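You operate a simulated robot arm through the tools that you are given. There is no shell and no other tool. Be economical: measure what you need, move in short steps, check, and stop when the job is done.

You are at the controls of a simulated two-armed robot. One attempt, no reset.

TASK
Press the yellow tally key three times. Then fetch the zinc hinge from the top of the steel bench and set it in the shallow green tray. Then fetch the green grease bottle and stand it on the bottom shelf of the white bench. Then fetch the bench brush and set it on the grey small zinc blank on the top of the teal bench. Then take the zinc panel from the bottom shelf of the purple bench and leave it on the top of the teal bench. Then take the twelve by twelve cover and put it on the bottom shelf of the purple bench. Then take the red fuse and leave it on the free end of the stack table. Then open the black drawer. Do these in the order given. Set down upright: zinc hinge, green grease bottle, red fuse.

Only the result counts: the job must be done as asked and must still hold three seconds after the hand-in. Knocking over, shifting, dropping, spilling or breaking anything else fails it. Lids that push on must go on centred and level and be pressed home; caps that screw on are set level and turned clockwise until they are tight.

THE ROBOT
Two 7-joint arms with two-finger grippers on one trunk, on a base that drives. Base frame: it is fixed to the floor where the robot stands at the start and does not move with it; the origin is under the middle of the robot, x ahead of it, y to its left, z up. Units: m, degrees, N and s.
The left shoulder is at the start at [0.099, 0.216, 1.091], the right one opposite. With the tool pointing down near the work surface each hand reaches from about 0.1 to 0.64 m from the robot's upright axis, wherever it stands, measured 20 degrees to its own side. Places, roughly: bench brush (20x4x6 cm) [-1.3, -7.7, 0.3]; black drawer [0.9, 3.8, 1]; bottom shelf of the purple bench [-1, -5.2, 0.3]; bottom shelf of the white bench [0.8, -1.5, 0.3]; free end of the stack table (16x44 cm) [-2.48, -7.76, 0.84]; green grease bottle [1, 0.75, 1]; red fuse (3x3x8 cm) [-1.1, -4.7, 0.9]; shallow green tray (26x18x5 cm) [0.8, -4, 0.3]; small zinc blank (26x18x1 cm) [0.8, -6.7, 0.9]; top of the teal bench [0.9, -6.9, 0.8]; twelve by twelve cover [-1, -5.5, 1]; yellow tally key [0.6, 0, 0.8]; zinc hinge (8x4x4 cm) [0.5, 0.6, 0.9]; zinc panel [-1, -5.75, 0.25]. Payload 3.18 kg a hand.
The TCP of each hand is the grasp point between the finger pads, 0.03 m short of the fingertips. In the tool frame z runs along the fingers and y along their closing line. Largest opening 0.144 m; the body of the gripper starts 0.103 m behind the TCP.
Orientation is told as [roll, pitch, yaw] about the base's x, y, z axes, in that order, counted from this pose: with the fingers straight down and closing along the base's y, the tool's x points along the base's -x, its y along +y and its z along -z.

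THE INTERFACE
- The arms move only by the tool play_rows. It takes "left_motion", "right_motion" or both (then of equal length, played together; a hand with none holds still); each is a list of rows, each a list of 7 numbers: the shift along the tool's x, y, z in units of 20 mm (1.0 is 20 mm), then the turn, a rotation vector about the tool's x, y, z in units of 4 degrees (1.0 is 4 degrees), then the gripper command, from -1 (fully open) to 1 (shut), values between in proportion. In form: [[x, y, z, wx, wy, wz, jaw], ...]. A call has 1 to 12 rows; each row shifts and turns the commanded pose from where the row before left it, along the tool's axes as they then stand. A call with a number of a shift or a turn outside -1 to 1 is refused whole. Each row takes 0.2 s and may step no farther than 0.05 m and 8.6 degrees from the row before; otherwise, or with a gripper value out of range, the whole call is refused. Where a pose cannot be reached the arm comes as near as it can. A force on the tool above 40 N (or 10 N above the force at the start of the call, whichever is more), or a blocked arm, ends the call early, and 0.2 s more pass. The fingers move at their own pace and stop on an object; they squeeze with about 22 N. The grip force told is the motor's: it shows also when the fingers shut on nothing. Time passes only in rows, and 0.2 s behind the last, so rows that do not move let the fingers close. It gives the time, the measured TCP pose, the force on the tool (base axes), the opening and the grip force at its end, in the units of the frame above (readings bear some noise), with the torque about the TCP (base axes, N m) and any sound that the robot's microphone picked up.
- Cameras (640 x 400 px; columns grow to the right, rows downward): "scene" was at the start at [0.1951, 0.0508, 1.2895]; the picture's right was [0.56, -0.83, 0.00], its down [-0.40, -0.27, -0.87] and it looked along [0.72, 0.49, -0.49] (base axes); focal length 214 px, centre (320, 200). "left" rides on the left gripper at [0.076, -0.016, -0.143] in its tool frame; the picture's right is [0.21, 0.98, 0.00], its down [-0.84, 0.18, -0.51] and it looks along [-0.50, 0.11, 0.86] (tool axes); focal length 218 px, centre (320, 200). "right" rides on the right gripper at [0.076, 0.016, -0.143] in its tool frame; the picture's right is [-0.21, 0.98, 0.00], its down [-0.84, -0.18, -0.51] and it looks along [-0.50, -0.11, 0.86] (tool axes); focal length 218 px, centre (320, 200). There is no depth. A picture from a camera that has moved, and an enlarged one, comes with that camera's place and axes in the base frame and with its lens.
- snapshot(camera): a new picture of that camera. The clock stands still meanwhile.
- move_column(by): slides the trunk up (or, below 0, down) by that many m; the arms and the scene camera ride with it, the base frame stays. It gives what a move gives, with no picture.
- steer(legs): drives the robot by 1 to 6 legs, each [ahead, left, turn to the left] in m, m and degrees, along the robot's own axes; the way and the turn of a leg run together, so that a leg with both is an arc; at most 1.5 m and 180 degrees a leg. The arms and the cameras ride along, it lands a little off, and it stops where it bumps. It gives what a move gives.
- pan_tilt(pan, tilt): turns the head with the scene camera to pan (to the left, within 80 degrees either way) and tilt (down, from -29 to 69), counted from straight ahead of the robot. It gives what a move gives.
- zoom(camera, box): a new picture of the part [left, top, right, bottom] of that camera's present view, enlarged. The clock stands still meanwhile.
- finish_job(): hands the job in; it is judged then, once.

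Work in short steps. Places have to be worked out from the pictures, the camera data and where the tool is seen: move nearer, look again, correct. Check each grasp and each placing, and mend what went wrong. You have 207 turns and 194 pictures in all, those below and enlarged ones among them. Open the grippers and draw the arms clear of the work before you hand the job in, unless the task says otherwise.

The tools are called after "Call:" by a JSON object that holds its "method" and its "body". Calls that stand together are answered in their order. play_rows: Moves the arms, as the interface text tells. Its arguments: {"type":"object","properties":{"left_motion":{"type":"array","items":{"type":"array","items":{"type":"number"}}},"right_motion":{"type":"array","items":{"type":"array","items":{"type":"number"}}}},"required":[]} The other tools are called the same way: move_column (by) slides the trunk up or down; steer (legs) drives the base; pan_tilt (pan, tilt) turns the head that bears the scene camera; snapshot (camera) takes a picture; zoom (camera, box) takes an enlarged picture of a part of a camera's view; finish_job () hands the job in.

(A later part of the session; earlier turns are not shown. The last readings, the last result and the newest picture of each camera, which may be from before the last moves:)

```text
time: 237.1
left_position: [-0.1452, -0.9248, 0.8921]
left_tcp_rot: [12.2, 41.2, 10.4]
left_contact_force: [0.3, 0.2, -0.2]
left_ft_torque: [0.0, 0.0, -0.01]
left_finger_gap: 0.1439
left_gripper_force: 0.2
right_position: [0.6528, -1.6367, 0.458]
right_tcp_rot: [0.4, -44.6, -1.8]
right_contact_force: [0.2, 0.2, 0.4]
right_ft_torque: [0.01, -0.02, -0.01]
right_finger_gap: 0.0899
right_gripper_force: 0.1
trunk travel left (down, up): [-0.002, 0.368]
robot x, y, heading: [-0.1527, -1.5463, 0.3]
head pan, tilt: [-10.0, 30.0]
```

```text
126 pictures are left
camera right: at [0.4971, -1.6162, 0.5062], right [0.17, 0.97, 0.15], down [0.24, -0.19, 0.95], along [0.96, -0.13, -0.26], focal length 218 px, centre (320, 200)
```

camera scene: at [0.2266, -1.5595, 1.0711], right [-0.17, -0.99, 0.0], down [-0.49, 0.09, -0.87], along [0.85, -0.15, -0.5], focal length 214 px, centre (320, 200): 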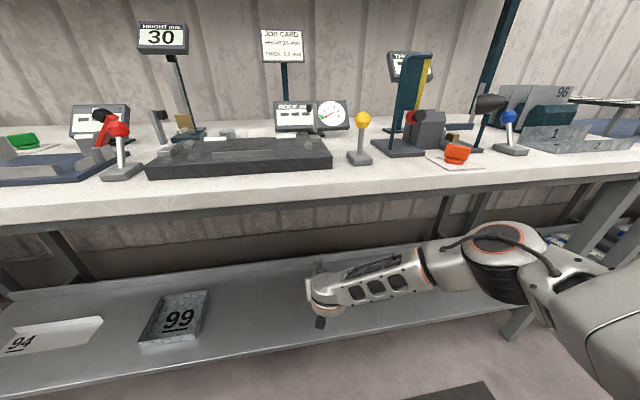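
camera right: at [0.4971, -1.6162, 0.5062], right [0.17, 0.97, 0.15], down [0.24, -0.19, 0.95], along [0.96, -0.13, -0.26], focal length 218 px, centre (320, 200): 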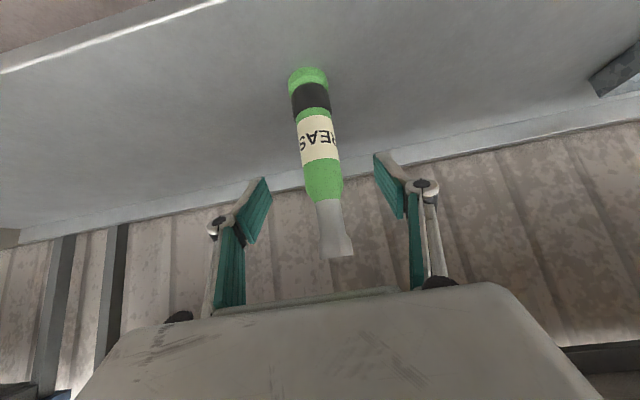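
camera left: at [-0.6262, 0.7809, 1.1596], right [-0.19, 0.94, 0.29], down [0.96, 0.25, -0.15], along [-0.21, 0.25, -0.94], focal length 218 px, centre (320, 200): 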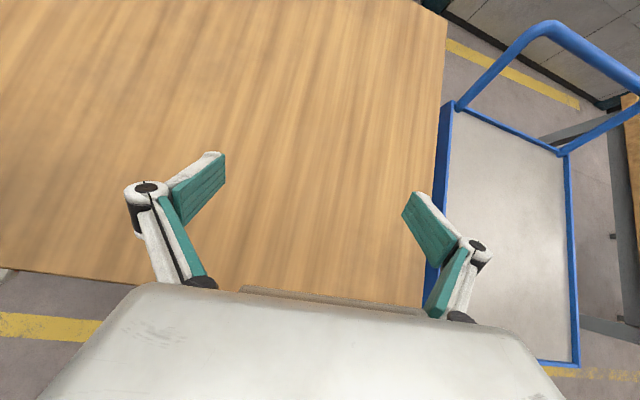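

The bottle stands upright. I back out, raise the trunk and tuck the right hand, ready for the drive south.

Call:
{"method": "steer", "body": {"legs": [[-0.33, 0, 0]]}}

Call:
{"method": "move_column", "body": {"by": 0.3}}

Call:
{"method": "play_rows", "body": {"right_motion": [[-0.3, 0, -0.95, 0, 0, 0, 1], [-0.3, 0, -0.95, 0, 0, 0, 1], [-0.3, 0, -0.95, 0, 0, 0, 1], [-0.3, 0, -0.95, 0, 0, 0, 1], [-0.3, 0, -0.95, 0, 0, 0, 1], [-0.3, 0, -0.95, 0, 0, 0, 1], [-0.3, 0, -0.95, 0, 0, 0, 1], [-0.3, 0, -0.95, 0, 0, 0, 1], [-0.3, 0, -0.95, 0, 0, 0, 1], [-0.3, 0, -0.95, 0, 0, 0, 1], [-0.3, 0, -0.95, 0, 0, 0, 1], [-0.3, 0, -0.95, 0, 0, 0, 1]]}}

```text
time: 239.3
left_position: [-0.4693, -0.9252, 0.8914]
left_tcp_rot: [12.1, 41.1, 10.3]
left_contact_force: [0.0, 0.2, 1.0]
left_ft_torque: [0.02, 0.0, -0.01]
left_finger_gap: 0.144
left_gripper_force: 0.2
right_position: [0.3276, -1.6374, 0.4575]
right_tcp_rot: [0.3, -44.7, -1.8]
right_contact_force: [0.4, -1.3, -0.1]
right_ft_torque: [-0.01, 0.02, -0.01]
right_finger_gap: 0.0902
right_gripper_force: 0.1
trunk travel left (down, up): [-0.002, 0.368]
robot x, y, heading: [-0.4765, -1.5456, 0.0]
head pan, tilt: [-10.0, 30.0]
```

```text
time: 242.3
left_position: [-0.4695, -0.9246, 1.1924]
left_tcp_rot: [12.1, 41.1, 10.2]
left_contact_force: [0.1, -0.9, -0.1]
left_ft_torque: [0.0, 0.02, 0.04]
left_finger_gap: 0.1441
left_gripper_force: 0.1
right_position: [0.3269, -1.6378, 0.7569]
right_tcp_rot: [0.4, -44.7, -1.8]
right_contact_force: [0.7, 0.3, 0.4]
right_ft_torque: [-0.03, -0.03, 0.01]
right_finger_gap: 0.0902
right_gripper_force: 0.0
trunk travel left (down, up): [-0.302, 0.068]
robot x, y, heading: [-0.4801, -1.5464, 0.2]
head pan, tilt: [-10.0, 30.0]
```

```text
time: 244.9
left_position: [-0.4705, -0.9252, 1.1919]
left_tcp_rot: [12.2, 41.1, 10.3]
left_contact_force: [0.0, -0.4, 0.8]
left_ft_torque: [-0.05, 0.0, 0.0]
left_finger_gap: 0.1441
left_gripper_force: 0.0
right_position: [0.217, -1.6352, 0.9722]
right_tcp_rot: [0.4, -44.8, -1.8]
right_contact_force: [0.1, 0.3, -0.1]
right_ft_torque: [0.0, -0.02, -0.01]
right_finger_gap: 0.0002
right_gripper_force: 22.4
trunk travel left (down, up): [-0.302, 0.068]
robot x, y, heading: [-0.478, -1.5446, 0.0]
head pan, tilt: [-10.0, 30.0]
```

Call:
{"method": "steer", "body": {"legs": [[0.1, -1.4, 0], [0.1, -1.2, 0]]}}

Call:
{"method": "pan_tilt", "body": {"pan": -80, "tilt": 25}}

Call:
{"method": "snapshot", "body": {"camera": "scene"}}

```text
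time: 267.8
left_position: [-0.2605, -3.5304, 1.193]
left_tcp_rot: [12.2, 41.1, 10.9]
left_contact_force: [-0.3, -0.1, 0.0]
left_ft_torque: [-0.02, 0.0, 0.0]
left_finger_gap: 0.1439
left_gripper_force: 0.0
right_position: [0.4333, -4.2334, 0.9709]
right_tcp_rot: [0.4, -44.8, -1.3]
right_contact_force: [0.8, -0.9, 0.1]
right_ft_torque: [0.0, 0.01, -0.05]
right_finger_gap: 0.0001
right_gripper_force: 21.1
trunk travel left (down, up): [-0.302, 0.068]
robot x, y, heading: [-0.2641, -4.1514, 0.7]
head pan, tilt: [-10.0, 30.0]
```

```text
time: 269.2
left_position: [-0.2595, -3.5315, 1.192]
left_tcp_rot: [12.3, 41.1, 10.9]
left_contact_force: [0.7, 1.0, 0.2]
left_ft_torque: [0.0, -0.01, -0.01]
left_finger_gap: 0.1441
left_gripper_force: 0.0
right_position: [0.435, -4.2337, 0.9715]
right_tcp_rot: [0.5, -44.9, -1.1]
right_contact_force: [-0.4, -0.4, -0.7]
right_ft_torque: [0.03, -0.02, 0.02]
right_finger_gap: 0.0
right_gripper_force: 22.2
trunk travel left (down, up): [-0.302, 0.068]
robot x, y, heading: [-0.2585, -4.1511, 0.7]
head pan, tilt: [-80.0, 25.0]
```

```text
125 pictures are left
camera scene: at [-0.2, -4.2411, 1.4286], right [-0.98, -0.19, 0.0], down [-0.08, 0.42, -0.91], along [0.17, -0.89, -0.42], focal length 214 px, centre (320, 200)
```

scene: 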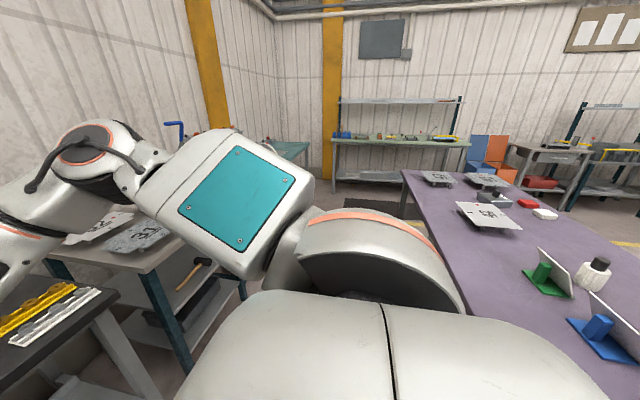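

The purple bench's edge is at x≈−0.55 and the corridor is clear. I move to the corridor's middle and go south past the purple bench.

Call:
{"method": "steer", "body": {"legs": [[0.22, -0.1, -0.7], [0, -1.4, 0], [0, -1.0, 0]]}}

Call:
{"method": "snapshot", "body": {"camera": "scene"}}

```text
time: 279.4
left_position: [-0.0289, -4.7161, 1.1924]
left_tcp_rot: [12.2, 41.2, 10.5]
left_contact_force: [0.2, -0.4, 0.9]
left_ft_torque: [-0.01, 0.05, -0.03]
left_finger_gap: 0.1438
left_gripper_force: 0.1
right_position: [0.6564, -5.4106, 0.9738]
right_tcp_rot: [1.5, -44.8, -0.6]
right_contact_force: [2.5, 2.9, 1.0]
right_ft_torque: [0.08, -0.03, 0.02]
right_finger_gap: 0.0
right_gripper_force: 22.1
trunk travel left (down, up): [-0.302, 0.068]
robot x, y, heading: [-0.0339, -5.337, 0.1]
head pan, tilt: [-80.0, 25.0]
stopped in leg 2: the force on the tool passed its limit at 51 N (the readings are from after the stop); the commanded pose is now the measured one
```

```text
124 pictures are left
camera scene: at [0.0256, -5.4269, 1.4286], right [-0.98, -0.18, 0.0], down [-0.08, 0.42, -0.91], along [0.16, -0.89, -0.42], focal length 214 px, centre (320, 200)
```

scene: 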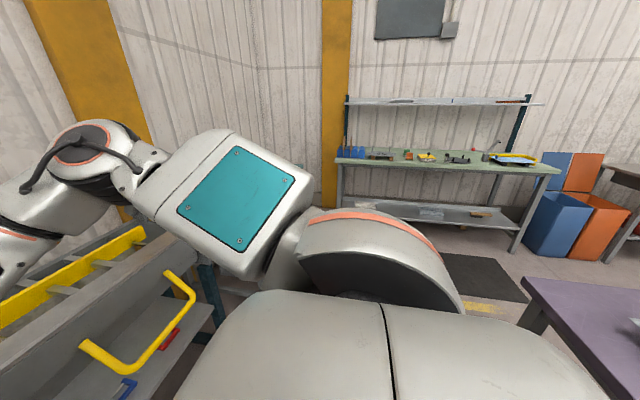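

The right hand touched something on the east side. I stop and look.

Call:
{"method": "snapshot", "body": {"camera": "right"}}

Call:
{"method": "pan_tilt", "body": {"pan": -40, "tilt": 35}}

Call:
{"method": "snapshot", "body": {"camera": "scene"}}

```text
123 pictures are left
camera right: at [0.5015, -5.3961, 1.0216], right [0.14, 0.98, 0.16], down [0.24, -0.19, 0.95], along [0.96, -0.09, -0.26], focal length 218 px, centre (320, 200)
```

right: 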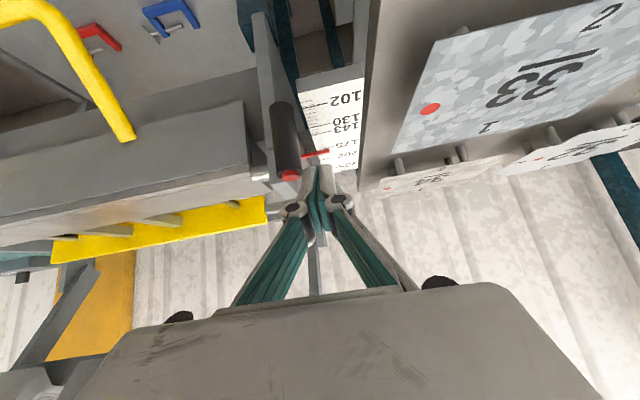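

```text
time: 280.5
left_position: [-0.0293, -4.7147, 1.1919]
left_tcp_rot: [12.2, 41.1, 10.4]
left_contact_force: [-0.2, -0.4, 0.5]
left_ft_torque: [-0.02, 0.04, 0.0]
left_finger_gap: 0.1436
left_gripper_force: 0.0
right_position: [0.6562, -5.4104, 0.9739]
right_tcp_rot: [1.3, -44.8, -0.5]
right_contact_force: [-0.8, 6.1, 0.7]
right_ft_torque: [0.13, -0.03, 0.08]
right_finger_gap: 0.0
right_gripper_force: 22.4
trunk travel left (down, up): [-0.302, 0.068]
robot x, y, heading: [-0.0363, -5.3367, 0.1]
head pan, tilt: [-40.0, 35.0]
```

```text
122 pictures are left
camera scene: at [0.0758, -5.3919, 1.4129], right [-0.64, -0.77, 0.0], down [-0.44, 0.37, -0.82], along [0.63, -0.52, -0.57], focal length 214 px, centre (320, 200)
```

scene: 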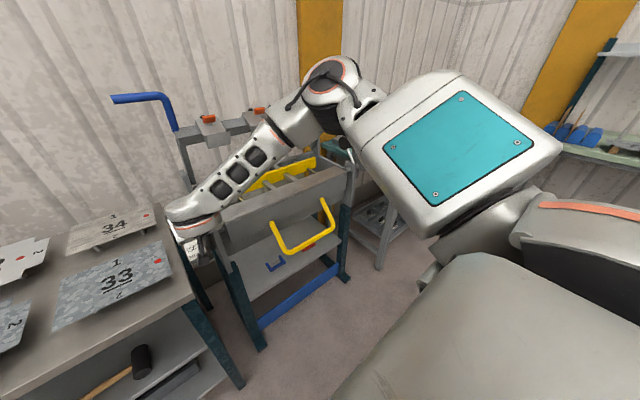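

The fingertips bumped the side of the sheet-metal bender (a heavy machine). I back away, then pull the hand in and up.

Call:
{"method": "steer", "body": {"legs": [[0, 0.1, 0]]}}

Call:
{"method": "play_rows", "body": {"right_motion": [[0.4, 0, -1, 0, 0, 0, 1], [0.4, 0, -1, 0, 0, 0, 1], [0.4, 0, -1, 0, 0, 0, 1], [0.4, 0, -1, 0, 0, 0, 1], [0.4, 0, -1, 0, 0, 0, 1], [0.4, 0, -1, 0, 0, 0, 1], [0.4, 0, -1, 0, 0, 0, 1], [0.4, 0, -1, 0, 0, 0, 1], [0.4, 0, -1, 0, 0, 0, 1], [0.4, 0, -1, 0, 0, 0, 1], [0.4, 0, -1, 0, 0, 0, 1], [0.4, 0, -1, 0, 0, 0, 1]]}}

Call:
{"method": "snapshot", "body": {"camera": "scene"}}

```text
time: 282.0
left_position: [-0.03, -4.617, 1.1911]
left_tcp_rot: [12.2, 41.0, 10.2]
left_contact_force: [-1.1, 0.2, 0.1]
left_ft_torque: [-0.02, 0.0, 0.01]
left_finger_gap: 0.1437
left_gripper_force: 0.0
right_position: [0.655, -5.314, 0.9735]
right_tcp_rot: [1.3, -44.8, -0.6]
right_contact_force: [-0.4, 0.0, 0.0]
right_ft_torque: [-0.05, 0.02, 0.02]
right_finger_gap: 0.0001
right_gripper_force: 22.4
trunk travel left (down, up): [-0.302, 0.068]
robot x, y, heading: [-0.0398, -5.2404, 0.2]
head pan, tilt: [-40.0, 35.0]
```

```text
time: 284.6
left_position: [-0.0286, -4.6165, 1.1918]
left_tcp_rot: [12.2, 41.2, 10.4]
left_contact_force: [-0.7, 0.6, -0.8]
left_ft_torque: [0.01, 0.0, -0.01]
left_finger_gap: 0.1442
left_gripper_force: 0.1
right_position: [0.4177, -5.316, 1.0773]
right_tcp_rot: [1.3, -44.8, -0.7]
right_contact_force: [-0.3, -0.3, -0.5]
right_ft_torque: [0.0, 0.0, 0.01]
right_finger_gap: 0.0
right_gripper_force: 21.6
trunk travel left (down, up): [-0.302, 0.068]
robot x, y, heading: [-0.0318, -5.2392, 0.2]
head pan, tilt: [-40.0, 35.0]
```

```text
121 pictures are left
camera scene: at [0.075, -5.2939, 1.4129], right [-0.64, -0.77, 0.0], down [-0.44, 0.37, -0.82], along [0.63, -0.52, -0.57], focal length 214 px, centre (320, 200)
```

scene: 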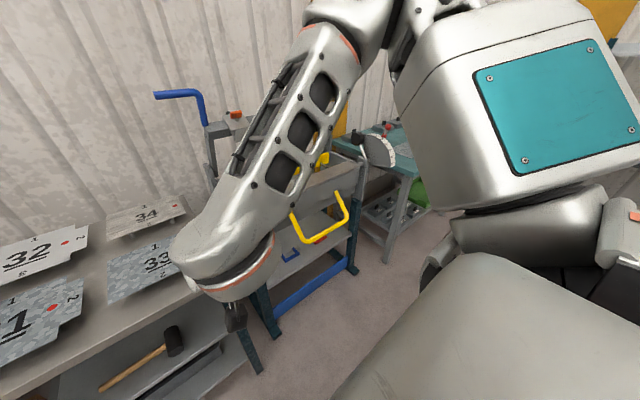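

Clear, and the bender looks in place. I continue south with the hand tucked.

Call:
{"method": "steer", "body": {"legs": [[-0.08, -0.7, 0], [0, -0.7, 0]]}}

Call:
{"method": "pan_tilt", "body": {"pan": -80, "tilt": 30}}

Call:
{"method": "snapshot", "body": {"camera": "scene"}}

```text
time: 297.5
left_position: [-0.0987, -6.0309, 1.1928]
left_tcp_rot: [12.2, 41.0, 10.1]
left_contact_force: [0.0, 0.9, -0.2]
left_ft_torque: [0.01, 0.0, 0.0]
left_finger_gap: 0.1441
left_gripper_force: 0.1
right_position: [0.3432, -6.7316, 1.0756]
right_tcp_rot: [1.3, -44.8, -1.0]
right_contact_force: [0.0, 0.0, 0.3]
right_ft_torque: [-0.01, -0.02, 0.01]
right_finger_gap: 0.0001
right_gripper_force: 22.4
trunk travel left (down, up): [-0.302, 0.068]
robot x, y, heading: [-0.109, -6.6491, -0.0]
head pan, tilt: [-40.0, 35.0]
```

```text
time: 298.6
left_position: [-0.0979, -6.0299, 1.1925]
left_tcp_rot: [12.3, 41.1, 10.1]
left_contact_force: [-0.6, -1.2, 0.3]
left_ft_torque: [0.02, 0.0, 0.0]
left_finger_gap: 0.1441
left_gripper_force: 0.1
right_position: [0.3447, -6.732, 1.0764]
right_tcp_rot: [1.3, -44.9, -1.0]
right_contact_force: [-0.8, 0.1, -0.3]
right_ft_torque: [0.0, 0.0, 0.01]
right_finger_gap: 0.0003
right_gripper_force: 21.7
trunk travel left (down, up): [-0.302, 0.068]
robot x, y, heading: [-0.1075, -6.648, -0.1]
head pan, tilt: [-80.0, 30.0]
```

```text
120 pictures are left
camera scene: at [-0.0498, -6.7399, 1.4206], right [-0.99, -0.17, 0.0], down [-0.09, 0.49, -0.87], along [0.15, -0.85, -0.5], focal length 214 px, centre (320, 200)
```

scene: 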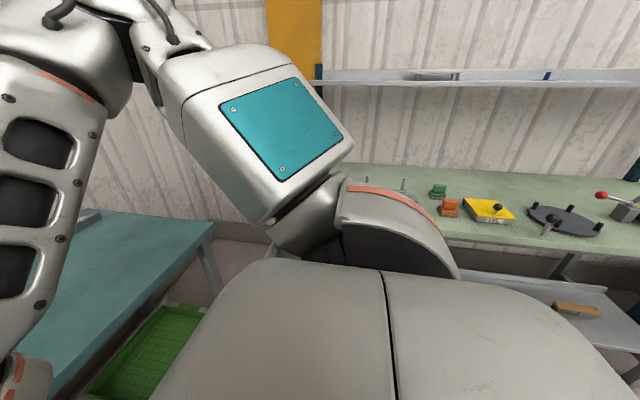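

The brush is visible on the green bench's bottom shelf at about [−1.32, −7.67]. I turn to face that bench and strafe over to it.

Call:
{"method": "steer", "body": {"legs": [[0, 0, -90], [0, -1.09, 0]]}}

Call:
{"method": "pan_tilt", "body": {"pan": 0, "tilt": 40}}

Call:
{"method": "snapshot", "body": {"camera": "scene"}}

```text
time: 312.3
left_position: [-0.5847, -6.6485, 1.1919]
left_tcp_rot: [12.3, 41.2, -80.5]
left_contact_force: [0.5, 0.6, 0.7]
left_ft_torque: [0.02, -0.01, 0.01]
left_finger_gap: 0.1444
left_gripper_force: 0.1
right_position: [-1.2927, -7.0846, 1.0765]
right_tcp_rot: [1.3, -44.8, -91.5]
right_contact_force: [-0.1, -0.6, -0.7]
right_ft_torque: [-0.01, -0.02, 0.02]
right_finger_gap: 0.0001
right_gripper_force: 21.8
trunk travel left (down, up): [-0.302, 0.068]
robot x, y, heading: [-1.2069, -6.6273, -90.7]
head pan, tilt: [-80.0, 30.0]
```

```text
time: 313.9
left_position: [-0.5854, -6.6485, 1.1909]
left_tcp_rot: [12.1, 41.1, -80.6]
left_contact_force: [-0.5, 0.3, 0.0]
left_ft_torque: [0.01, 0.01, 0.01]
left_finger_gap: 0.1441
left_gripper_force: 0.2
right_position: [-1.2936, -7.0839, 1.0762]
right_tcp_rot: [1.2, -44.9, -91.6]
right_contact_force: [-0.4, -0.8, -0.8]
right_ft_torque: [0.01, 0.02, 0.02]
right_finger_gap: 0.0001
right_gripper_force: 22.0
trunk travel left (down, up): [-0.302, 0.068]
robot x, y, heading: [-1.2012, -6.6296, -90.8]
head pan, tilt: [0.0, 40.0]
```

```text
119 pictures are left
camera scene: at [-1.2059, -6.758, 1.4053], right [-1.0, 0.01, 0.0], down [0.01, 0.64, -0.77], along [-0.01, -0.77, -0.64], focal length 214 px, centre (320, 200)
```

scene: 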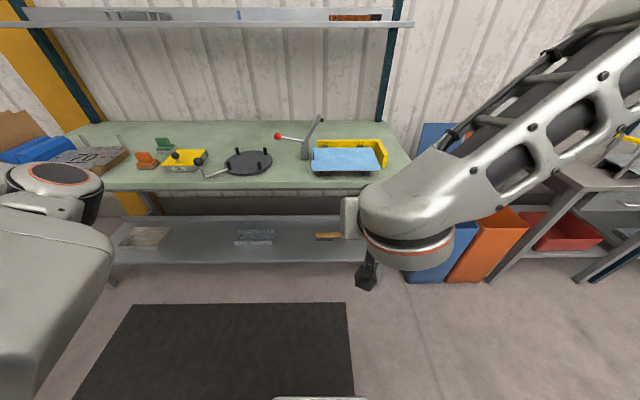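

Call:
{"method": "zoom", "body": {"camera": "scene", "box": [220, 200, 400, 290]}}

Call:
{"method": "snapshot", "body": {"camera": "right"}}

```text
3.56 times, centred on (310, 245) of scene
camera zoom: at [-1.2059, -6.758, 1.4053], right [-1.0, 0.01, 0.0], down [0.01, 0.64, -0.77], along [-0.01, -0.77, -0.64], focal length 763 px, centre (356, 40)
```

zoom: 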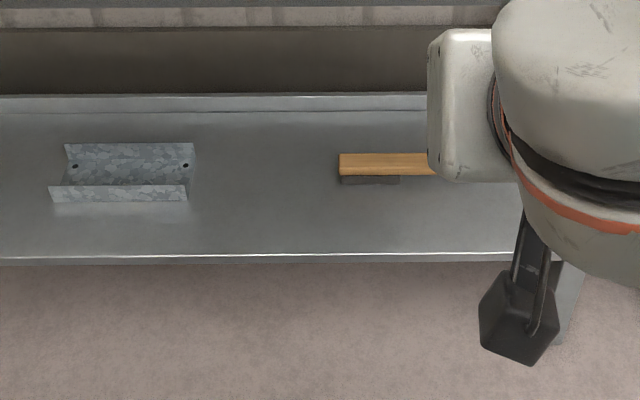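

```text
117 pictures are left
camera right: at [-1.2752, -6.929, 1.1247], right [0.97, -0.16, 0.16], down [-0.2, -0.24, 0.95], along [-0.11, -0.96, -0.26], focal length 218 px, centre (320, 200)
```

right: 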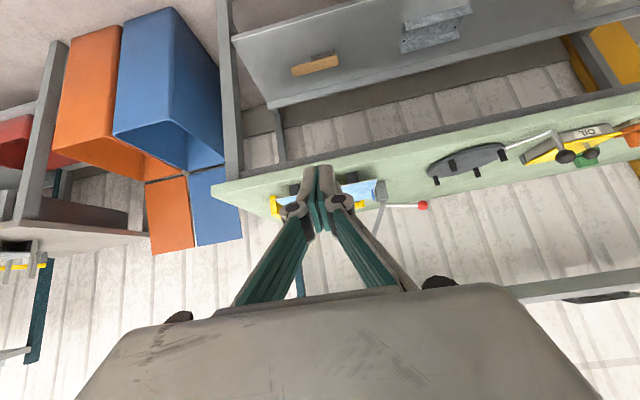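

The brush lies along x from −1.38 to −1.19 at y≈−7.673, so I need vertical fingers closing along y. First I un-pitch the hand to vertical.

Call:
{"method": "play_rows", "body": {"right_motion": [[0, 0, 0, 0, 0.94, 0, 0], [0, 0, 0, 0, 0.94, 0, 0], [0, 0, 0, 0, 0.94, 0, 0], [0, 0, 0, 0, 0.94, 0, 0], [0, 0, 0, 0, 0.94, 0, 0], [0, 0, 0, 0, 0.94, 0, 0], [0, 0, 0, 0, 0.94, 0, 0], [0, 0, 0, 0, 0.94, 0, 0], [0, 0, 0, 0, 0.94, 0, 0], [0, 0, 0, 0, 0.94, 0, 0], [0, 0, 0, 0, 0.94, 0, 0], [0, 0, 0, 0, 0.94, 0, 0]]}}

Call:
{"method": "play_rows", "body": {"right_motion": [[0, 0, 0, 0, 0, -1, 0], [0, 0, 0, 0, 0, -1, 0], [0, 0, 0, 0, 0, -1, 0], [0, 0, 0, 0, 0, -1, 0], [0, 0, 0, 0, 0, -1, 0], [0, 0, 0, 0, 0, -1, 0], [0, 0, 0, 0, 0, -1, 0], [0, 0, 0, 0, 0, -1, 0], [0, 0, 0, 0, 0, -1, 0], [0, 0, 0, 0, 0, -1, 0], [0, 0, 0, 0, 0, -1, 0], [0, 0, 0, 0, 0, -1, 0]]}}

```text
time: 316.5
left_position: [-0.5845, -6.6482, 1.1918]
left_tcp_rot: [12.1, 41.1, -80.6]
left_contact_force: [-0.2, -0.3, -0.7]
left_ft_torque: [0.0, -0.01, 0.01]
left_finger_gap: 0.144
left_gripper_force: 0.1
right_position: [-1.2931, -7.0846, 1.0749]
right_tcp_rot: [0.9, 0.4, -90.7]
right_contact_force: [0.0, 0.3, 0.2]
right_ft_torque: [0.01, -0.01, 0.05]
right_finger_gap: 0.0721
right_gripper_force: 0.0
trunk travel left (down, up): [-0.302, 0.068]
robot x, y, heading: [-1.206, -6.6308, -90.9]
head pan, tilt: [0.0, 40.0]
```

```text
time: 319.1
left_position: [-0.5846, -6.6485, 1.1922]
left_tcp_rot: [12.2, 41.1, -80.5]
left_contact_force: [0.2, 0.0, -0.1]
left_ft_torque: [-0.01, 0.0, -0.01]
left_finger_gap: 0.1439
left_gripper_force: 0.0
right_position: [-1.2914, -7.0835, 1.0766]
right_tcp_rot: [0.9, -0.3, -50.7]
right_contact_force: [0.0, 0.3, -0.7]
right_ft_torque: [0.02, 0.02, -0.03]
right_finger_gap: 0.0722
right_gripper_force: 0.0
right hand out of reach, approached as far as the arm can: row 11, 12
trunk travel left (down, up): [-0.302, 0.068]
robot x, y, heading: [-1.2034, -6.6286, -91.0]
head pan, tilt: [0.0, 40.0]
```

The joint limit is at about +40°, so I rotate the other way toward −180°.

Call:
{"method": "play_rows", "body": {"right_motion": [[0, 0, 0, 0, 0, 1, 0], [0, 0, 0, 0, 0, 1, 0], [0, 0, 0, 0, 0, 1, 0], [0, 0, 0, 0, 0, 1, 0], [0, 0, 0, 0, 0, 1, 0], [0, 0, 0, 0, 0, 1, 0], [0, 0, 0, 0, 0, 1, 0], [0, 0, 0, 0, 0, 1, 0], [0, 0, 0, 0, 0, 1, 0], [0, 0, 0, 0, 0, 1, 0], [0, 0, 0, 0, 0, 1, 0], [0, 0, 0, 0, 0, 1, 0]]}}

Call:
{"method": "play_rows", "body": {"right_motion": [[0, 0, 0, 0, 0, 1, 0], [0, 0, 0, 0, 0, 1, 0], [0, 0, 0, 0, 0, 1, 0], [0, 0, 0, 0, 0, 1, 0], [0, 0, 0, 0, 0, 1, 0], [0, 0, 0, 0, 0, 1, 0], [0, 0, 0, 0, 0, 1, 0], [0, 0, 0, 0, 0, 1, 0], [0, 0, 0, 0, 0, 1, 0], [0, 0, 0, 0, 0, 1, 0], [0, 0, 0, 0, 0, 1, 0], [0, 0, 0, 0, 0, 1, 0]]}}

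Call:
{"method": "play_rows", "body": {"right_motion": [[0, 0, 0, 0, 0, 1, 0], [0, 0, 0, 0, 0, 1, 0], [0, 0, 0, 0, 0, 1, 0], [0, 0, 0, 0, 0, 1, 0], [0, 0, 0, 0, 0, 1, 0], [0, 0, 0, 0, 0, 1, 0], [0, 0, 0, 0, 0, 1, 0], [0, 0, 0, 0, 0, 1, 0]]}}

```text
time: 321.7
left_position: [-0.5846, -6.6485, 1.1923]
left_tcp_rot: [12.3, 41.1, -80.6]
left_contact_force: [0.0, 0.6, -0.3]
left_ft_torque: [-0.01, -0.02, -0.02]
left_finger_gap: 0.1439
left_gripper_force: 0.0
right_position: [-1.2922, -7.0838, 1.0767]
right_tcp_rot: [0.8, 0.5, -98.8]
right_contact_force: [0.3, -0.7, 0.7]
right_ft_torque: [-0.03, 0.02, 0.04]
right_finger_gap: 0.0721
right_gripper_force: 0.0
trunk travel left (down, up): [-0.302, 0.068]
robot x, y, heading: [-1.2068, -6.6298, -90.9]
head pan, tilt: [0.0, 40.0]
```

```text
time: 324.3
left_position: [-0.5857, -6.649, 1.1918]
left_tcp_rot: [12.2, 41.2, -80.6]
left_contact_force: [0.6, -0.6, 0.8]
left_ft_torque: [0.01, 0.0, 0.03]
left_finger_gap: 0.1438
left_gripper_force: 0.1
right_position: [-1.2914, -7.0837, 1.0766]
right_tcp_rot: [0.2, 0.9, -146.8]
right_contact_force: [0.8, 0.1, 0.0]
right_ft_torque: [0.0, 0.0, -0.01]
right_finger_gap: 0.072
right_gripper_force: 0.1
trunk travel left (down, up): [-0.302, 0.068]
robot x, y, heading: [-1.2081, -6.6292, -90.9]
head pan, tilt: [0.0, 40.0]
```

```text
time: 326.1
left_position: [-0.5853, -6.6475, 1.1928]
left_tcp_rot: [12.2, 41.1, -80.6]
left_contact_force: [-0.1, -0.1, 0.6]
left_ft_torque: [-0.01, 0.0, 0.0]
left_finger_gap: 0.1439
left_gripper_force: 0.1
right_position: [-1.2927, -7.0838, 1.0759]
right_tcp_rot: [-0.3, 0.8, -178.8]
right_contact_force: [-0.8, -0.3, 0.2]
right_ft_torque: [0.04, -0.02, 0.01]
right_finger_gap: 0.0721
right_gripper_force: 0.1
trunk travel left (down, up): [-0.302, 0.068]
robot x, y, heading: [-1.2077, -6.631, -90.9]
head pan, tilt: [0.0, 40.0]
```

Yaw −179° works. I lower the trunk fully, then extend the hand forward and down in front of the bench.

Call:
{"method": "move_column", "body": {"by": -0.3}}

Call:
{"method": "play_rows", "body": {"right_motion": [[0, 1, 0.3, 0, 0, 0, 0], [0, 1, 0.3, 0, 0, 0, 0], [0, 1, 0.3, 0, 0, 0, 0], [0, 1, 0.3, 0, 0, 0, 0], [0, 1, 0.3, 0, 0, 0, 0], [0, 1, 0.3, 0, 0, 0, 0], [0, 1, 0.3, 0, 0, 0, 0], [0, 1, 0.3, 0, 0, 0, 0], [0, 1, 0.3, 0, 0, 0, 0], [0, 1, 0.3, 0, 0, 0, 0], [0, 1, 0.3, 0, 0, 0, 0], [0, 1, 0.3, 0, 0, 0, 0]]}}

Call:
{"method": "play_rows", "body": {"right_motion": [[0, 0, 1, 0, 0, 0, 0], [0, 0, 1, 0, 0, 0, 0], [0, 0, 1, 0, 0, 0, 0], [0, 0, 1, 0, 0, 0, 0], [0, 0, 1, 0, 0, 0, 0], [0, 0, 1, 0, 0, 0, 0], [0, 0, 1, 0, 0, 0, 0], [0, 0, 1, 0, 0, 0, 0]]}}

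```text
time: 329.1
left_position: [-0.5856, -6.6497, 0.8912]
left_tcp_rot: [12.1, 41.0, -80.6]
left_contact_force: [-0.3, 0.0, -0.1]
left_ft_torque: [-0.01, 0.01, 0.02]
left_finger_gap: 0.144
left_gripper_force: 0.1
right_position: [-1.2927, -7.0839, 0.7768]
right_tcp_rot: [-0.2, 0.8, -178.7]
right_contact_force: [0.2, -0.4, 0.1]
right_ft_torque: [0.02, -0.01, -0.01]
right_finger_gap: 0.0719
right_gripper_force: 0.0
trunk travel left (down, up): [-0.002, 0.368]
robot x, y, heading: [-1.209, -6.6264, -90.9]
head pan, tilt: [0.0, 40.0]
```

```text
time: 331.7
left_position: [-0.5848, -6.6483, 0.8923]
left_tcp_rot: [12.1, 41.1, -80.5]
left_contact_force: [-0.3, -0.8, 0.0]
left_ft_torque: [-0.01, 0.01, -0.03]
left_finger_gap: 0.144
left_gripper_force: 0.1
right_position: [-1.2861, -7.3228, 0.7034]
right_tcp_rot: [-0.3, 0.9, -178.7]
right_contact_force: [-0.6, 0.2, 0.6]
right_ft_torque: [0.02, 0.03, -0.01]
right_finger_gap: 0.0719
right_gripper_force: 0.1
trunk travel left (down, up): [-0.002, 0.368]
robot x, y, heading: [-1.2071, -6.6289, -90.6]
head pan, tilt: [0.0, 40.0]
```

```text
time: 333.5
left_position: [-0.5858, -6.649, 0.8922]
left_tcp_rot: [12.2, 41.0, -80.5]
left_contact_force: [0.1, -0.1, -0.3]
left_ft_torque: [-0.01, 0.01, 0.01]
left_finger_gap: 0.1439
left_gripper_force: 0.1
right_position: [-1.2832, -7.3216, 0.5427]
right_tcp_rot: [-0.3, 0.9, -178.8]
right_contact_force: [-0.1, -0.1, 0.6]
right_ft_torque: [0.03, -0.04, -0.01]
right_finger_gap: 0.0722
right_gripper_force: 0.0
trunk travel left (down, up): [-0.002, 0.368]
robot x, y, heading: [-1.2061, -6.6317, -90.9]
head pan, tilt: [0.0, 40.0]
```

Good so far. I lower further to about z 0.42 and check.

Call:
{"method": "play_rows", "body": {"right_motion": [[0, 0, 1, 0, 0, 0, 0], [0, 0, 1, 0, 0, 0, 0], [0, 0, 1, 0, 0, 0, 0], [0, 0, 1, 0, 0, 0, 0], [0, 0, 1, 0, 0, 0, 0], [0, 0, 1, 0, 0, 0, 0]]}}

Call:
{"method": "snapshot", "body": {"camera": "scene"}}

Call:
{"method": "snapshot", "body": {"camera": "right"}}

```text
time: 334.9
left_position: [-0.5859, -6.6485, 0.8925]
left_tcp_rot: [12.2, 41.2, -80.6]
left_contact_force: [0.0, -0.4, -0.7]
left_ft_torque: [0.03, -0.01, 0.03]
left_finger_gap: 0.1442
left_gripper_force: 0.0
right_position: [-1.2835, -7.3216, 0.4242]
right_tcp_rot: [-0.3, 0.9, -178.7]
right_contact_force: [-0.3, -1.3, -0.4]
right_ft_torque: [0.0, -0.03, -0.02]
right_finger_gap: 0.0718
right_gripper_force: 0.1
trunk travel left (down, up): [-0.002, 0.368]
robot x, y, heading: [-1.2064, -6.6285, -90.6]
head pan, tilt: [0.0, 40.0]
```

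```text
116 pictures are left
camera scene: at [-1.2094, -7.0033, 1.0559], right [-1.0, 0.01, 0.0], down [0.01, 0.64, -0.77], along [-0.01, -0.77, -0.64], focal length 214 px, centre (320, 200)
```

scene: 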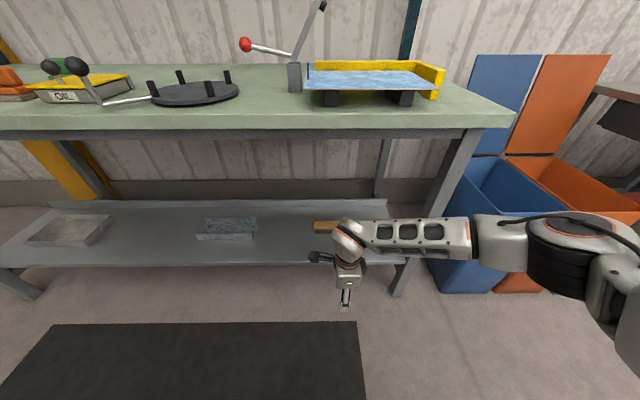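

```text
115 pictures are left
camera right: at [-1.208, -7.3364, 0.5675], right [-0.19, -0.98, -0.01], down [-0.85, 0.16, 0.5], along [-0.48, 0.1, -0.87], focal length 218 px, centre (320, 200)
```

right: 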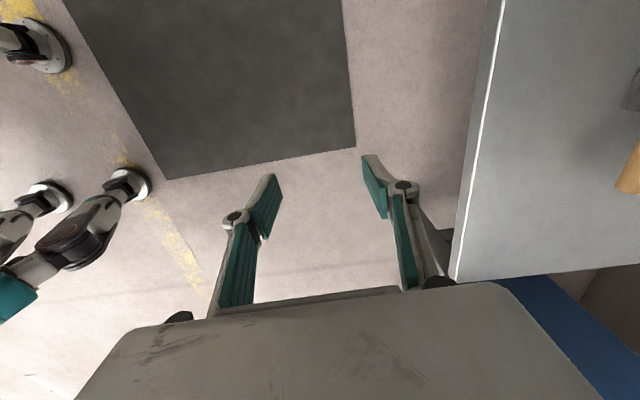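

The forearm comes in from the right and would hit the bench's right leg. I strafe left and turn the robot −34°, so the forearm enters from the front, then restore the hand yaw.

Call:
{"method": "steer", "body": {"legs": [[0, 0.45, 0], [0, 0, -34]]}}

Call:
{"method": "play_rows", "body": {"right_motion": [[0, 0, 0, 0, 0, -0.95, 0], [0, 0, 0, 0, 0, -0.95, 0], [0, 0, 0, 0, 0, -0.95, 0], [0, 0, 0, 0, 0, -0.95, 0], [0, 0, 0, 0, 0, -0.95, 0], [0, 0, 0, 0, 0, -0.95, 0], [0, 0, 0, 0, 0, -0.95, 0], [0, 0, 0, 0, 0, -0.95, 0], [0, 0, 0, 0, 0, -0.95, 0]]}}

Call:
{"method": "pan_tilt", "body": {"pan": 0, "tilt": 40}}

Call:
{"method": "snapshot", "body": {"camera": "scene"}}

```text
time: 341.0
left_position: [-0.2527, -7.001, 0.8918]
left_tcp_rot: [12.2, 41.0, -114.9]
left_contact_force: [-0.6, -0.8, -0.2]
left_ft_torque: [0.01, 0.0, -0.02]
left_finger_gap: 0.144
left_gripper_force: 0.0
right_position: [-1.2074, -7.1638, 0.4245]
right_tcp_rot: [-0.4, 0.8, 147.1]
right_contact_force: [0.0, -0.1, 0.4]
right_ft_torque: [-0.01, 0.02, 0.0]
right_finger_gap: 0.0719
right_gripper_force: 0.1
trunk travel left (down, up): [-0.002, 0.368]
robot x, y, heading: [-0.7541, -6.6355, -125.0]
head pan, tilt: [0.0, 40.0]
```

```text
time: 343.0
left_position: [-0.2517, -7.0018, 0.8926]
left_tcp_rot: [12.3, 41.2, -115.0]
left_contact_force: [-0.6, -0.6, -0.9]
left_ft_torque: [0.02, -0.01, 0.03]
left_finger_gap: 0.1443
left_gripper_force: 0.0
right_position: [-1.2063, -7.1631, 0.4236]
right_tcp_rot: [0.2, 1.0, -178.8]
right_contact_force: [0.6, 0.3, -0.4]
right_ft_torque: [0.01, 0.0, 0.02]
right_finger_gap: 0.0718
right_gripper_force: 0.1
trunk travel left (down, up): [-0.002, 0.368]
robot x, y, heading: [-0.7551, -6.6368, -125.1]
head pan, tilt: [0.0, 40.0]
```

```text
time: 343.6
left_position: [-0.2532, -7.0009, 0.8925]
left_tcp_rot: [12.2, 41.1, -115.0]
left_contact_force: [0.1, 0.4, 0.2]
left_ft_torque: [0.03, 0.0, 0.01]
left_finger_gap: 0.1441
left_gripper_force: 0.1
right_position: [-1.2075, -7.1634, 0.4229]
right_tcp_rot: [0.3, 0.8, -178.9]
right_contact_force: [0.4, 0.3, -0.8]
right_ft_torque: [0.02, -0.04, 0.02]
right_finger_gap: 0.0721
right_gripper_force: 0.0
trunk travel left (down, up): [-0.002, 0.368]
robot x, y, heading: [-0.7585, -6.634, -125.2]
head pan, tilt: [0.0, 40.0]
```

```text
114 pictures are left
camera scene: at [-0.9678, -6.9407, 1.056], right [-0.82, 0.58, 0.0], down [0.37, 0.53, -0.77], along [-0.44, -0.63, -0.64], focal length 214 px, centre (320, 200)
```

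scene: 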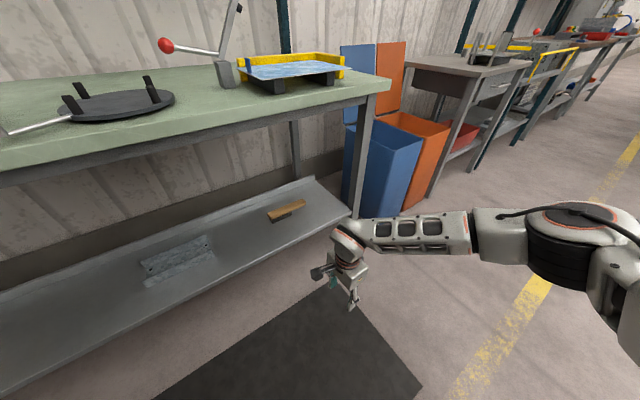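

I extend the arm forward so the forearm aligns better with the entry direction.

Call:
{"method": "play_rows", "body": {"right_motion": [[-0.6, 0.87, 0, 0, 0, 0, 0], [-0.6, 0.87, 0, 0, 0, 0, 0], [-0.6, 0.87, 0, 0, 0, 0, 0], [-0.6, 0.87, 0, 0, 0, 0, 0], [-0.6, 0.87, 0, 0, 0, 0, 0], [-0.6, 0.87, 0, 0, 0, 0, 0], [-0.6, 0.87, 0, 0, 0, 0, 0], [-0.6, 0.87, 0, 0, 0, 0, 0]]}}

Call:
{"method": "snapshot", "body": {"camera": "scene"}}

```text
time: 345.6
left_position: [-0.2534, -7.0009, 0.8918]
left_tcp_rot: [12.2, 41.0, -115.0]
left_contact_force: [-0.1, -0.2, 0.5]
left_ft_torque: [-0.03, 0.0, -0.02]
left_finger_gap: 0.144
left_gripper_force: 0.1
right_position: [-1.3359, -7.2565, 0.4235]
right_tcp_rot: [0.0, 0.9, 176.6]
right_contact_force: [0.1, -0.2, -0.9]
right_ft_torque: [-0.02, 0.02, -0.01]
right_finger_gap: 0.0718
right_gripper_force: 0.0
right hand out of reach, approached as far as the arm can: row 7, 8
trunk travel left (down, up): [-0.002, 0.368]
robot x, y, heading: [-0.7538, -6.6333, -125.3]
head pan, tilt: [0.0, 40.0]
stopped in row 8 (right hand): the arm was blocked; the commanded pose is now the measured one
```

```text
113 pictures are left
camera scene: at [-0.9682, -6.9405, 1.0559], right [-0.82, 0.58, 0.0], down [0.37, 0.53, -0.77], along [-0.44, -0.63, -0.64], focal length 214 px, centre (320, 200)
```

scene: 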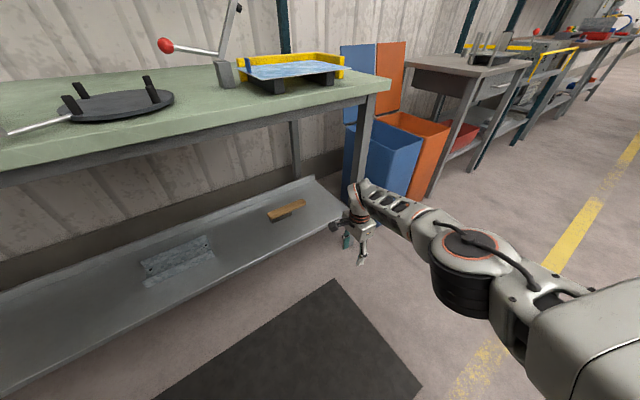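

The forearm is now aligned. I tuck the left hand further back to keep it off the green bench, and give the right arm a bit of slack.

Call:
{"method": "play_rows", "body": {"left_motion": [[0.75, 0.2, 0.66, 0, 0, 0, -1], [0.75, 0.2, 0.66, 0, 0, 0, -1], [0.75, 0.2, 0.66, 0, 0, 0, -1], [0.75, 0.2, 0.66, 0, 0, 0, -1], [0.75, 0.2, 0.66, 0, 0, 0, -1], [0.75, 0.2, 0.66, 0, 0, 0, -1], [0.75, 0.2, 0.66, 0, 0, 0, -1], [0.75, 0.2, 0.66, 0, 0, 0, -1], [0.75, 0.2, 0.66, 0, 0, 0, -1]], "right_motion": [[0.6, -0.8, 0, 0, 0, -0.5, 0], [0, 0, 0, 0, 0, -0.5, 0], [0, 0, 0, 0, 0, 0, 0], [0, 0, 0, 0, 0, 0, 0], [0, 0, 0, 0, 0, 0, 0], [0, 0, 0, 0, 0, 0, 0], [0, 0, 0, 0, 0, 0, 0], [0, 0, 0, 0, 0, 0, 0], [0, 0, 0, 0, 0, 0, 0]]}}

```text
time: 347.6
left_position: [-0.1232, -6.8691, 0.9003]
left_tcp_rot: [12.2, 41.1, -115.1]
left_contact_force: [0.1, -1.0, -0.3]
left_ft_torque: [0.0, -0.01, -0.01]
left_finger_gap: 0.1438
left_gripper_force: 0.1
right_position: [-1.3178, -7.2433, 0.4254]
right_tcp_rot: [0.1, 0.8, -178.9]
right_contact_force: [-0.1, -0.7, 0.6]
right_ft_torque: [0.0, 0.0, 0.05]
right_finger_gap: 0.072
right_gripper_force: 0.0
trunk travel left (down, up): [-0.002, 0.368]
robot x, y, heading: [-0.7556, -6.6307, -125.2]
head pan, tilt: [0.0, 40.0]
```

Call:
{"method": "steer", "body": {"legs": [[0.217, 0.212, 0]]}}

Call:
{"method": "snapshot", "body": {"camera": "scene"}}

Call:
{"method": "snapshot", "body": {"camera": "right"}}

```text
time: 349.8
left_position: [-0.097, -7.0563, 0.914]
left_tcp_rot: [13.9, 40.0, -111.2]
left_contact_force: [-0.2, 0.3, -0.1]
left_ft_torque: [0.0, 0.05, 0.04]
left_finger_gap: 0.1441
left_gripper_force: 0.0
right_position: [-1.2789, -7.4719, 0.4337]
right_tcp_rot: [1.4, 1.4, -178.4]
right_contact_force: [-0.9, -1.2, 0.0]
right_ft_torque: [0.0, 0.05, 0.01]
right_finger_gap: 0.072
right_gripper_force: 0.0
trunk travel left (down, up): [-0.002, 0.368]
robot x, y, heading: [-0.7188, -6.8655, -124.6]
head pan, tilt: [0.0, 40.0]
stopped in leg 1: the robot was blocked; the commanded pose is now the measured one
```

```text
112 pictures are left
camera scene: at [-0.9388, -7.1515, 1.0606], right [-0.82, 0.57, -0.02], down [0.37, 0.51, -0.77], along [-0.43, -0.64, -0.63], focal length 214 px, centre (320, 200)
```

scene: 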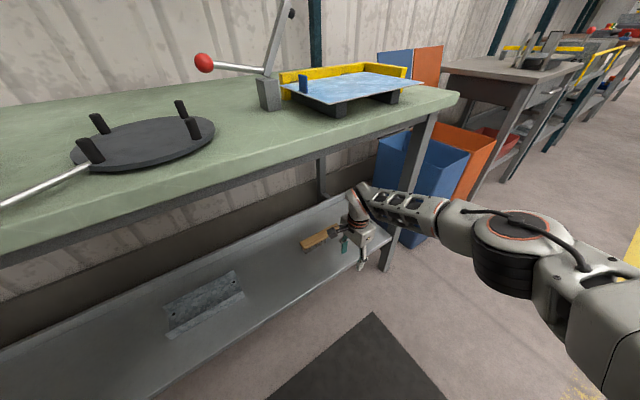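

```text
111 pictures are left
camera right: at [-1.2063, -7.4819, 0.5793], right [-0.18, -0.98, 0.02], down [-0.86, 0.17, 0.48], along [-0.48, 0.07, -0.88], focal length 218 px, centre (320, 200)
```

right: 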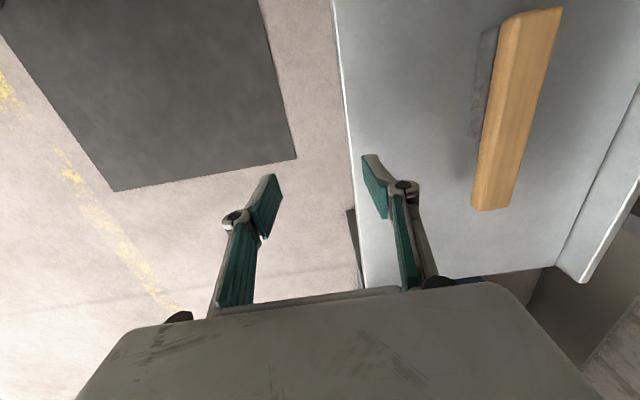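

The robot got blocked and tilted slightly, and the left hand's pose deviated. I back off a little and look to the left.

Call:
{"method": "steer", "body": {"legs": [[-0.03, -0.03, 0]]}}

Call:
{"method": "pan_tilt", "body": {"pan": 70, "tilt": 35}}

Call:
{"method": "snapshot", "body": {"camera": "scene"}}

Call:
{"method": "snapshot", "body": {"camera": "left"}}

```text
time: 350.7
left_position: [-0.0925, -7.0443, 0.9024]
left_tcp_rot: [12.7, 41.2, -112.7]
left_contact_force: [0.1, -0.9, 1.0]
left_ft_torque: [-0.03, 0.02, 0.0]
left_finger_gap: 0.1438
left_gripper_force: 0.0
right_position: [-1.283, -7.4395, 0.4248]
right_tcp_rot: [0.1, 0.8, -178.6]
right_contact_force: [0.1, 0.3, 0.3]
right_ft_torque: [0.02, -0.04, 0.01]
right_finger_gap: 0.0721
right_gripper_force: 0.1
trunk travel left (down, up): [-0.002, 0.368]
robot x, y, heading: [-0.7236, -6.8283, -124.8]
head pan, tilt: [0.0, 40.0]
```

```text
time: 352.1
left_position: [-0.0923, -7.0422, 0.9028]
left_tcp_rot: [12.5, 41.3, -112.6]
left_contact_force: [-0.3, 1.1, 0.1]
left_ft_torque: [-0.02, 0.02, -0.03]
left_finger_gap: 0.1444
left_gripper_force: 0.0
right_position: [-1.2834, -7.4402, 0.4265]
right_tcp_rot: [0.1, 0.8, -178.6]
right_contact_force: [-0.1, 0.0, -0.1]
right_ft_torque: [-0.03, -0.01, -0.01]
right_finger_gap: 0.072
right_gripper_force: 0.2
trunk travel left (down, up): [-0.002, 0.368]
robot x, y, heading: [-0.7247, -6.8258, -125.1]
head pan, tilt: [70.0, 35.0]
```

```text
110 pictures are left
camera scene: at [-0.8347, -7.137, 1.0635], right [-0.82, -0.58, 0.0], down [-0.33, 0.47, -0.82], along [0.47, -0.67, -0.57], focal length 214 px, centre (320, 200)
```

scene: 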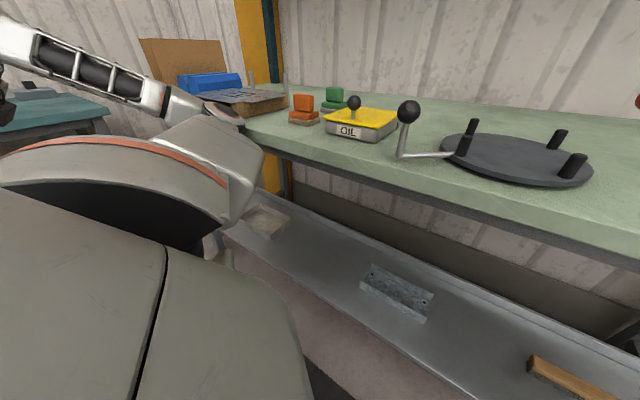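

```text
109 pictures are left
camera left: at [-0.1483, -7.0546, 1.0552], right [0.89, -0.35, 0.3], down [-0.32, -0.93, -0.15], along [0.33, 0.04, -0.94], focal length 218 px, centre (320, 200)
```

left: 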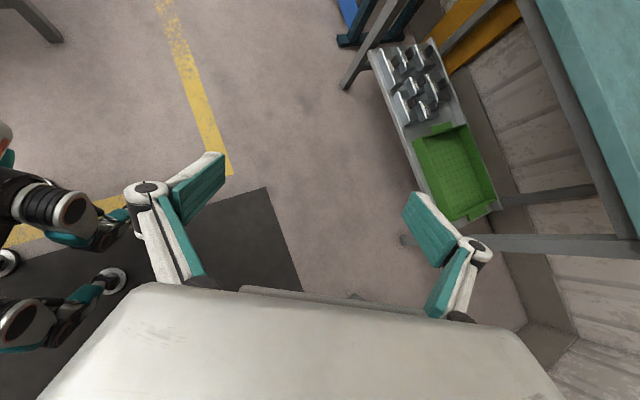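

The left elbow touched the green bench's front corner. Items on it look undisturbed. I pull the left arm further back.

Call:
{"method": "play_rows", "body": {"left_motion": [[0.75, 0.1, 0.66, 0, 0, 0, -1], [0.75, 0.1, 0.66, 0, 0, 0, -1], [0.75, 0.1, 0.66, 0, 0, 0, -1], [0.75, 0.1, 0.66, 0, 0, 0, -1], [0.75, 0.1, 0.66, 0, 0, 0, -1], [0.75, 0.1, 0.66, 0, 0, 0, -1], [0.75, 0.1, 0.66, 0, 0, 0, -1], [0.75, 0.1, 0.66, 0, 0, 0, -1], [0.75, 0.1, 0.66, 0, 0, 0, -1], [0.75, 0.1, 0.66, 0, 0, 0, -1], [0.75, 0.1, 0.66, 0, 0, 0, -1], [0.75, 0.1, 0.66, 0, 0, 0, -1]]}}

Call:
{"method": "snapshot", "body": {"camera": "scene"}}

```text
time: 354.7
left_position: [0.0531, -6.8492, 0.9087]
left_tcp_rot: [12.6, 41.2, -112.7]
left_contact_force: [-0.8, -0.1, -0.5]
left_ft_torque: [0.01, 0.01, 0.0]
left_finger_gap: 0.1438
left_gripper_force: 0.1
right_position: [-1.2807, -7.4391, 0.4257]
right_tcp_rot: [0.1, 0.9, -178.7]
right_contact_force: [0.5, 0.0, -0.2]
right_ft_torque: [0.02, -0.01, -0.01]
right_finger_gap: 0.0721
right_gripper_force: 0.0
trunk travel left (down, up): [-0.002, 0.368]
robot x, y, heading: [-0.7212, -6.8245, -125.1]
head pan, tilt: [70.0, 35.0]
```

```text
108 pictures are left
camera scene: at [-0.8346, -7.1368, 1.0636], right [-0.82, -0.58, 0.0], down [-0.33, 0.47, -0.82], along [0.47, -0.67, -0.57], focal length 214 px, centre (320, 200)
```

scene: 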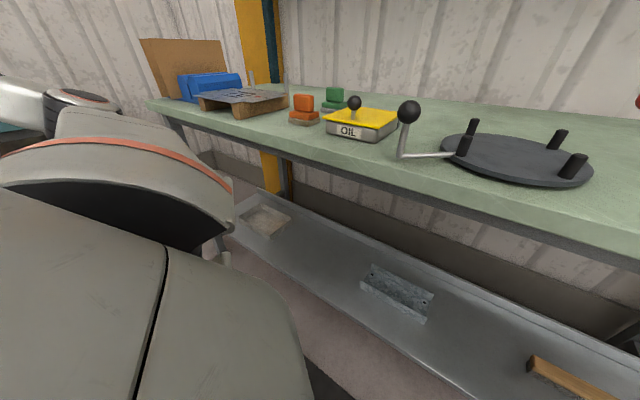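

The left arm is well clear now. A heading of about −105° keeps both shoulders further from the bench. I back up, turn +20°, and correct the hand yaw.

Call:
{"method": "steer", "body": {"legs": [[-0.164, -0.115, 0], [0, 0, 20]]}}

Call:
{"method": "play_rows", "body": {"right_motion": [[0, -0.5, 0, 0, 0, 1, 0], [0, -0.5, 0, 0, 0, 1, 0], [0, -0.5, 0, 0, 0, 1, 0], [0, -0.5, 0, 0, 0, 1, 0], [0, -0.5, 0, 0, 0, 1, 0]]}}

```text
time: 357.5
left_position: [0.0139, -6.3839, 0.9083]
left_tcp_rot: [12.5, 41.2, -92.8]
left_contact_force: [-0.2, 0.5, 0.3]
left_ft_torque: [-0.02, 0.0, 0.02]
left_finger_gap: 0.144
left_gripper_force: 0.1
right_position: [-1.0401, -7.3946, 0.4255]
right_tcp_rot: [0.1, 0.9, -158.5]
right_contact_force: [-0.6, 0.0, -1.1]
right_ft_torque: [0.02, 0.0, 0.0]
right_finger_gap: 0.0722
right_gripper_force: 0.0
trunk travel left (down, up): [-0.002, 0.368]
robot x, y, heading: [-0.7217, -6.6294, -104.6]
head pan, tilt: [70.0, 35.0]
```

```text
time: 358.7
left_position: [0.013, -6.3841, 0.91]
left_tcp_rot: [12.5, 41.3, -92.8]
left_contact_force: [-0.2, -0.3, 0.5]
left_ft_torque: [0.01, 0.03, -0.03]
left_finger_gap: 0.1439
left_gripper_force: 0.1
right_position: [-1.052, -7.3471, 0.425]
right_tcp_rot: [-0.1, 0.7, -178.8]
right_contact_force: [-0.4, -0.3, 0.2]
right_ft_torque: [-0.02, 0.0, 0.01]
right_finger_gap: 0.0719
right_gripper_force: 0.2
trunk travel left (down, up): [-0.002, 0.368]
robot x, y, heading: [-0.7227, -6.6306, -104.8]
head pan, tilt: [70.0, 35.0]
```

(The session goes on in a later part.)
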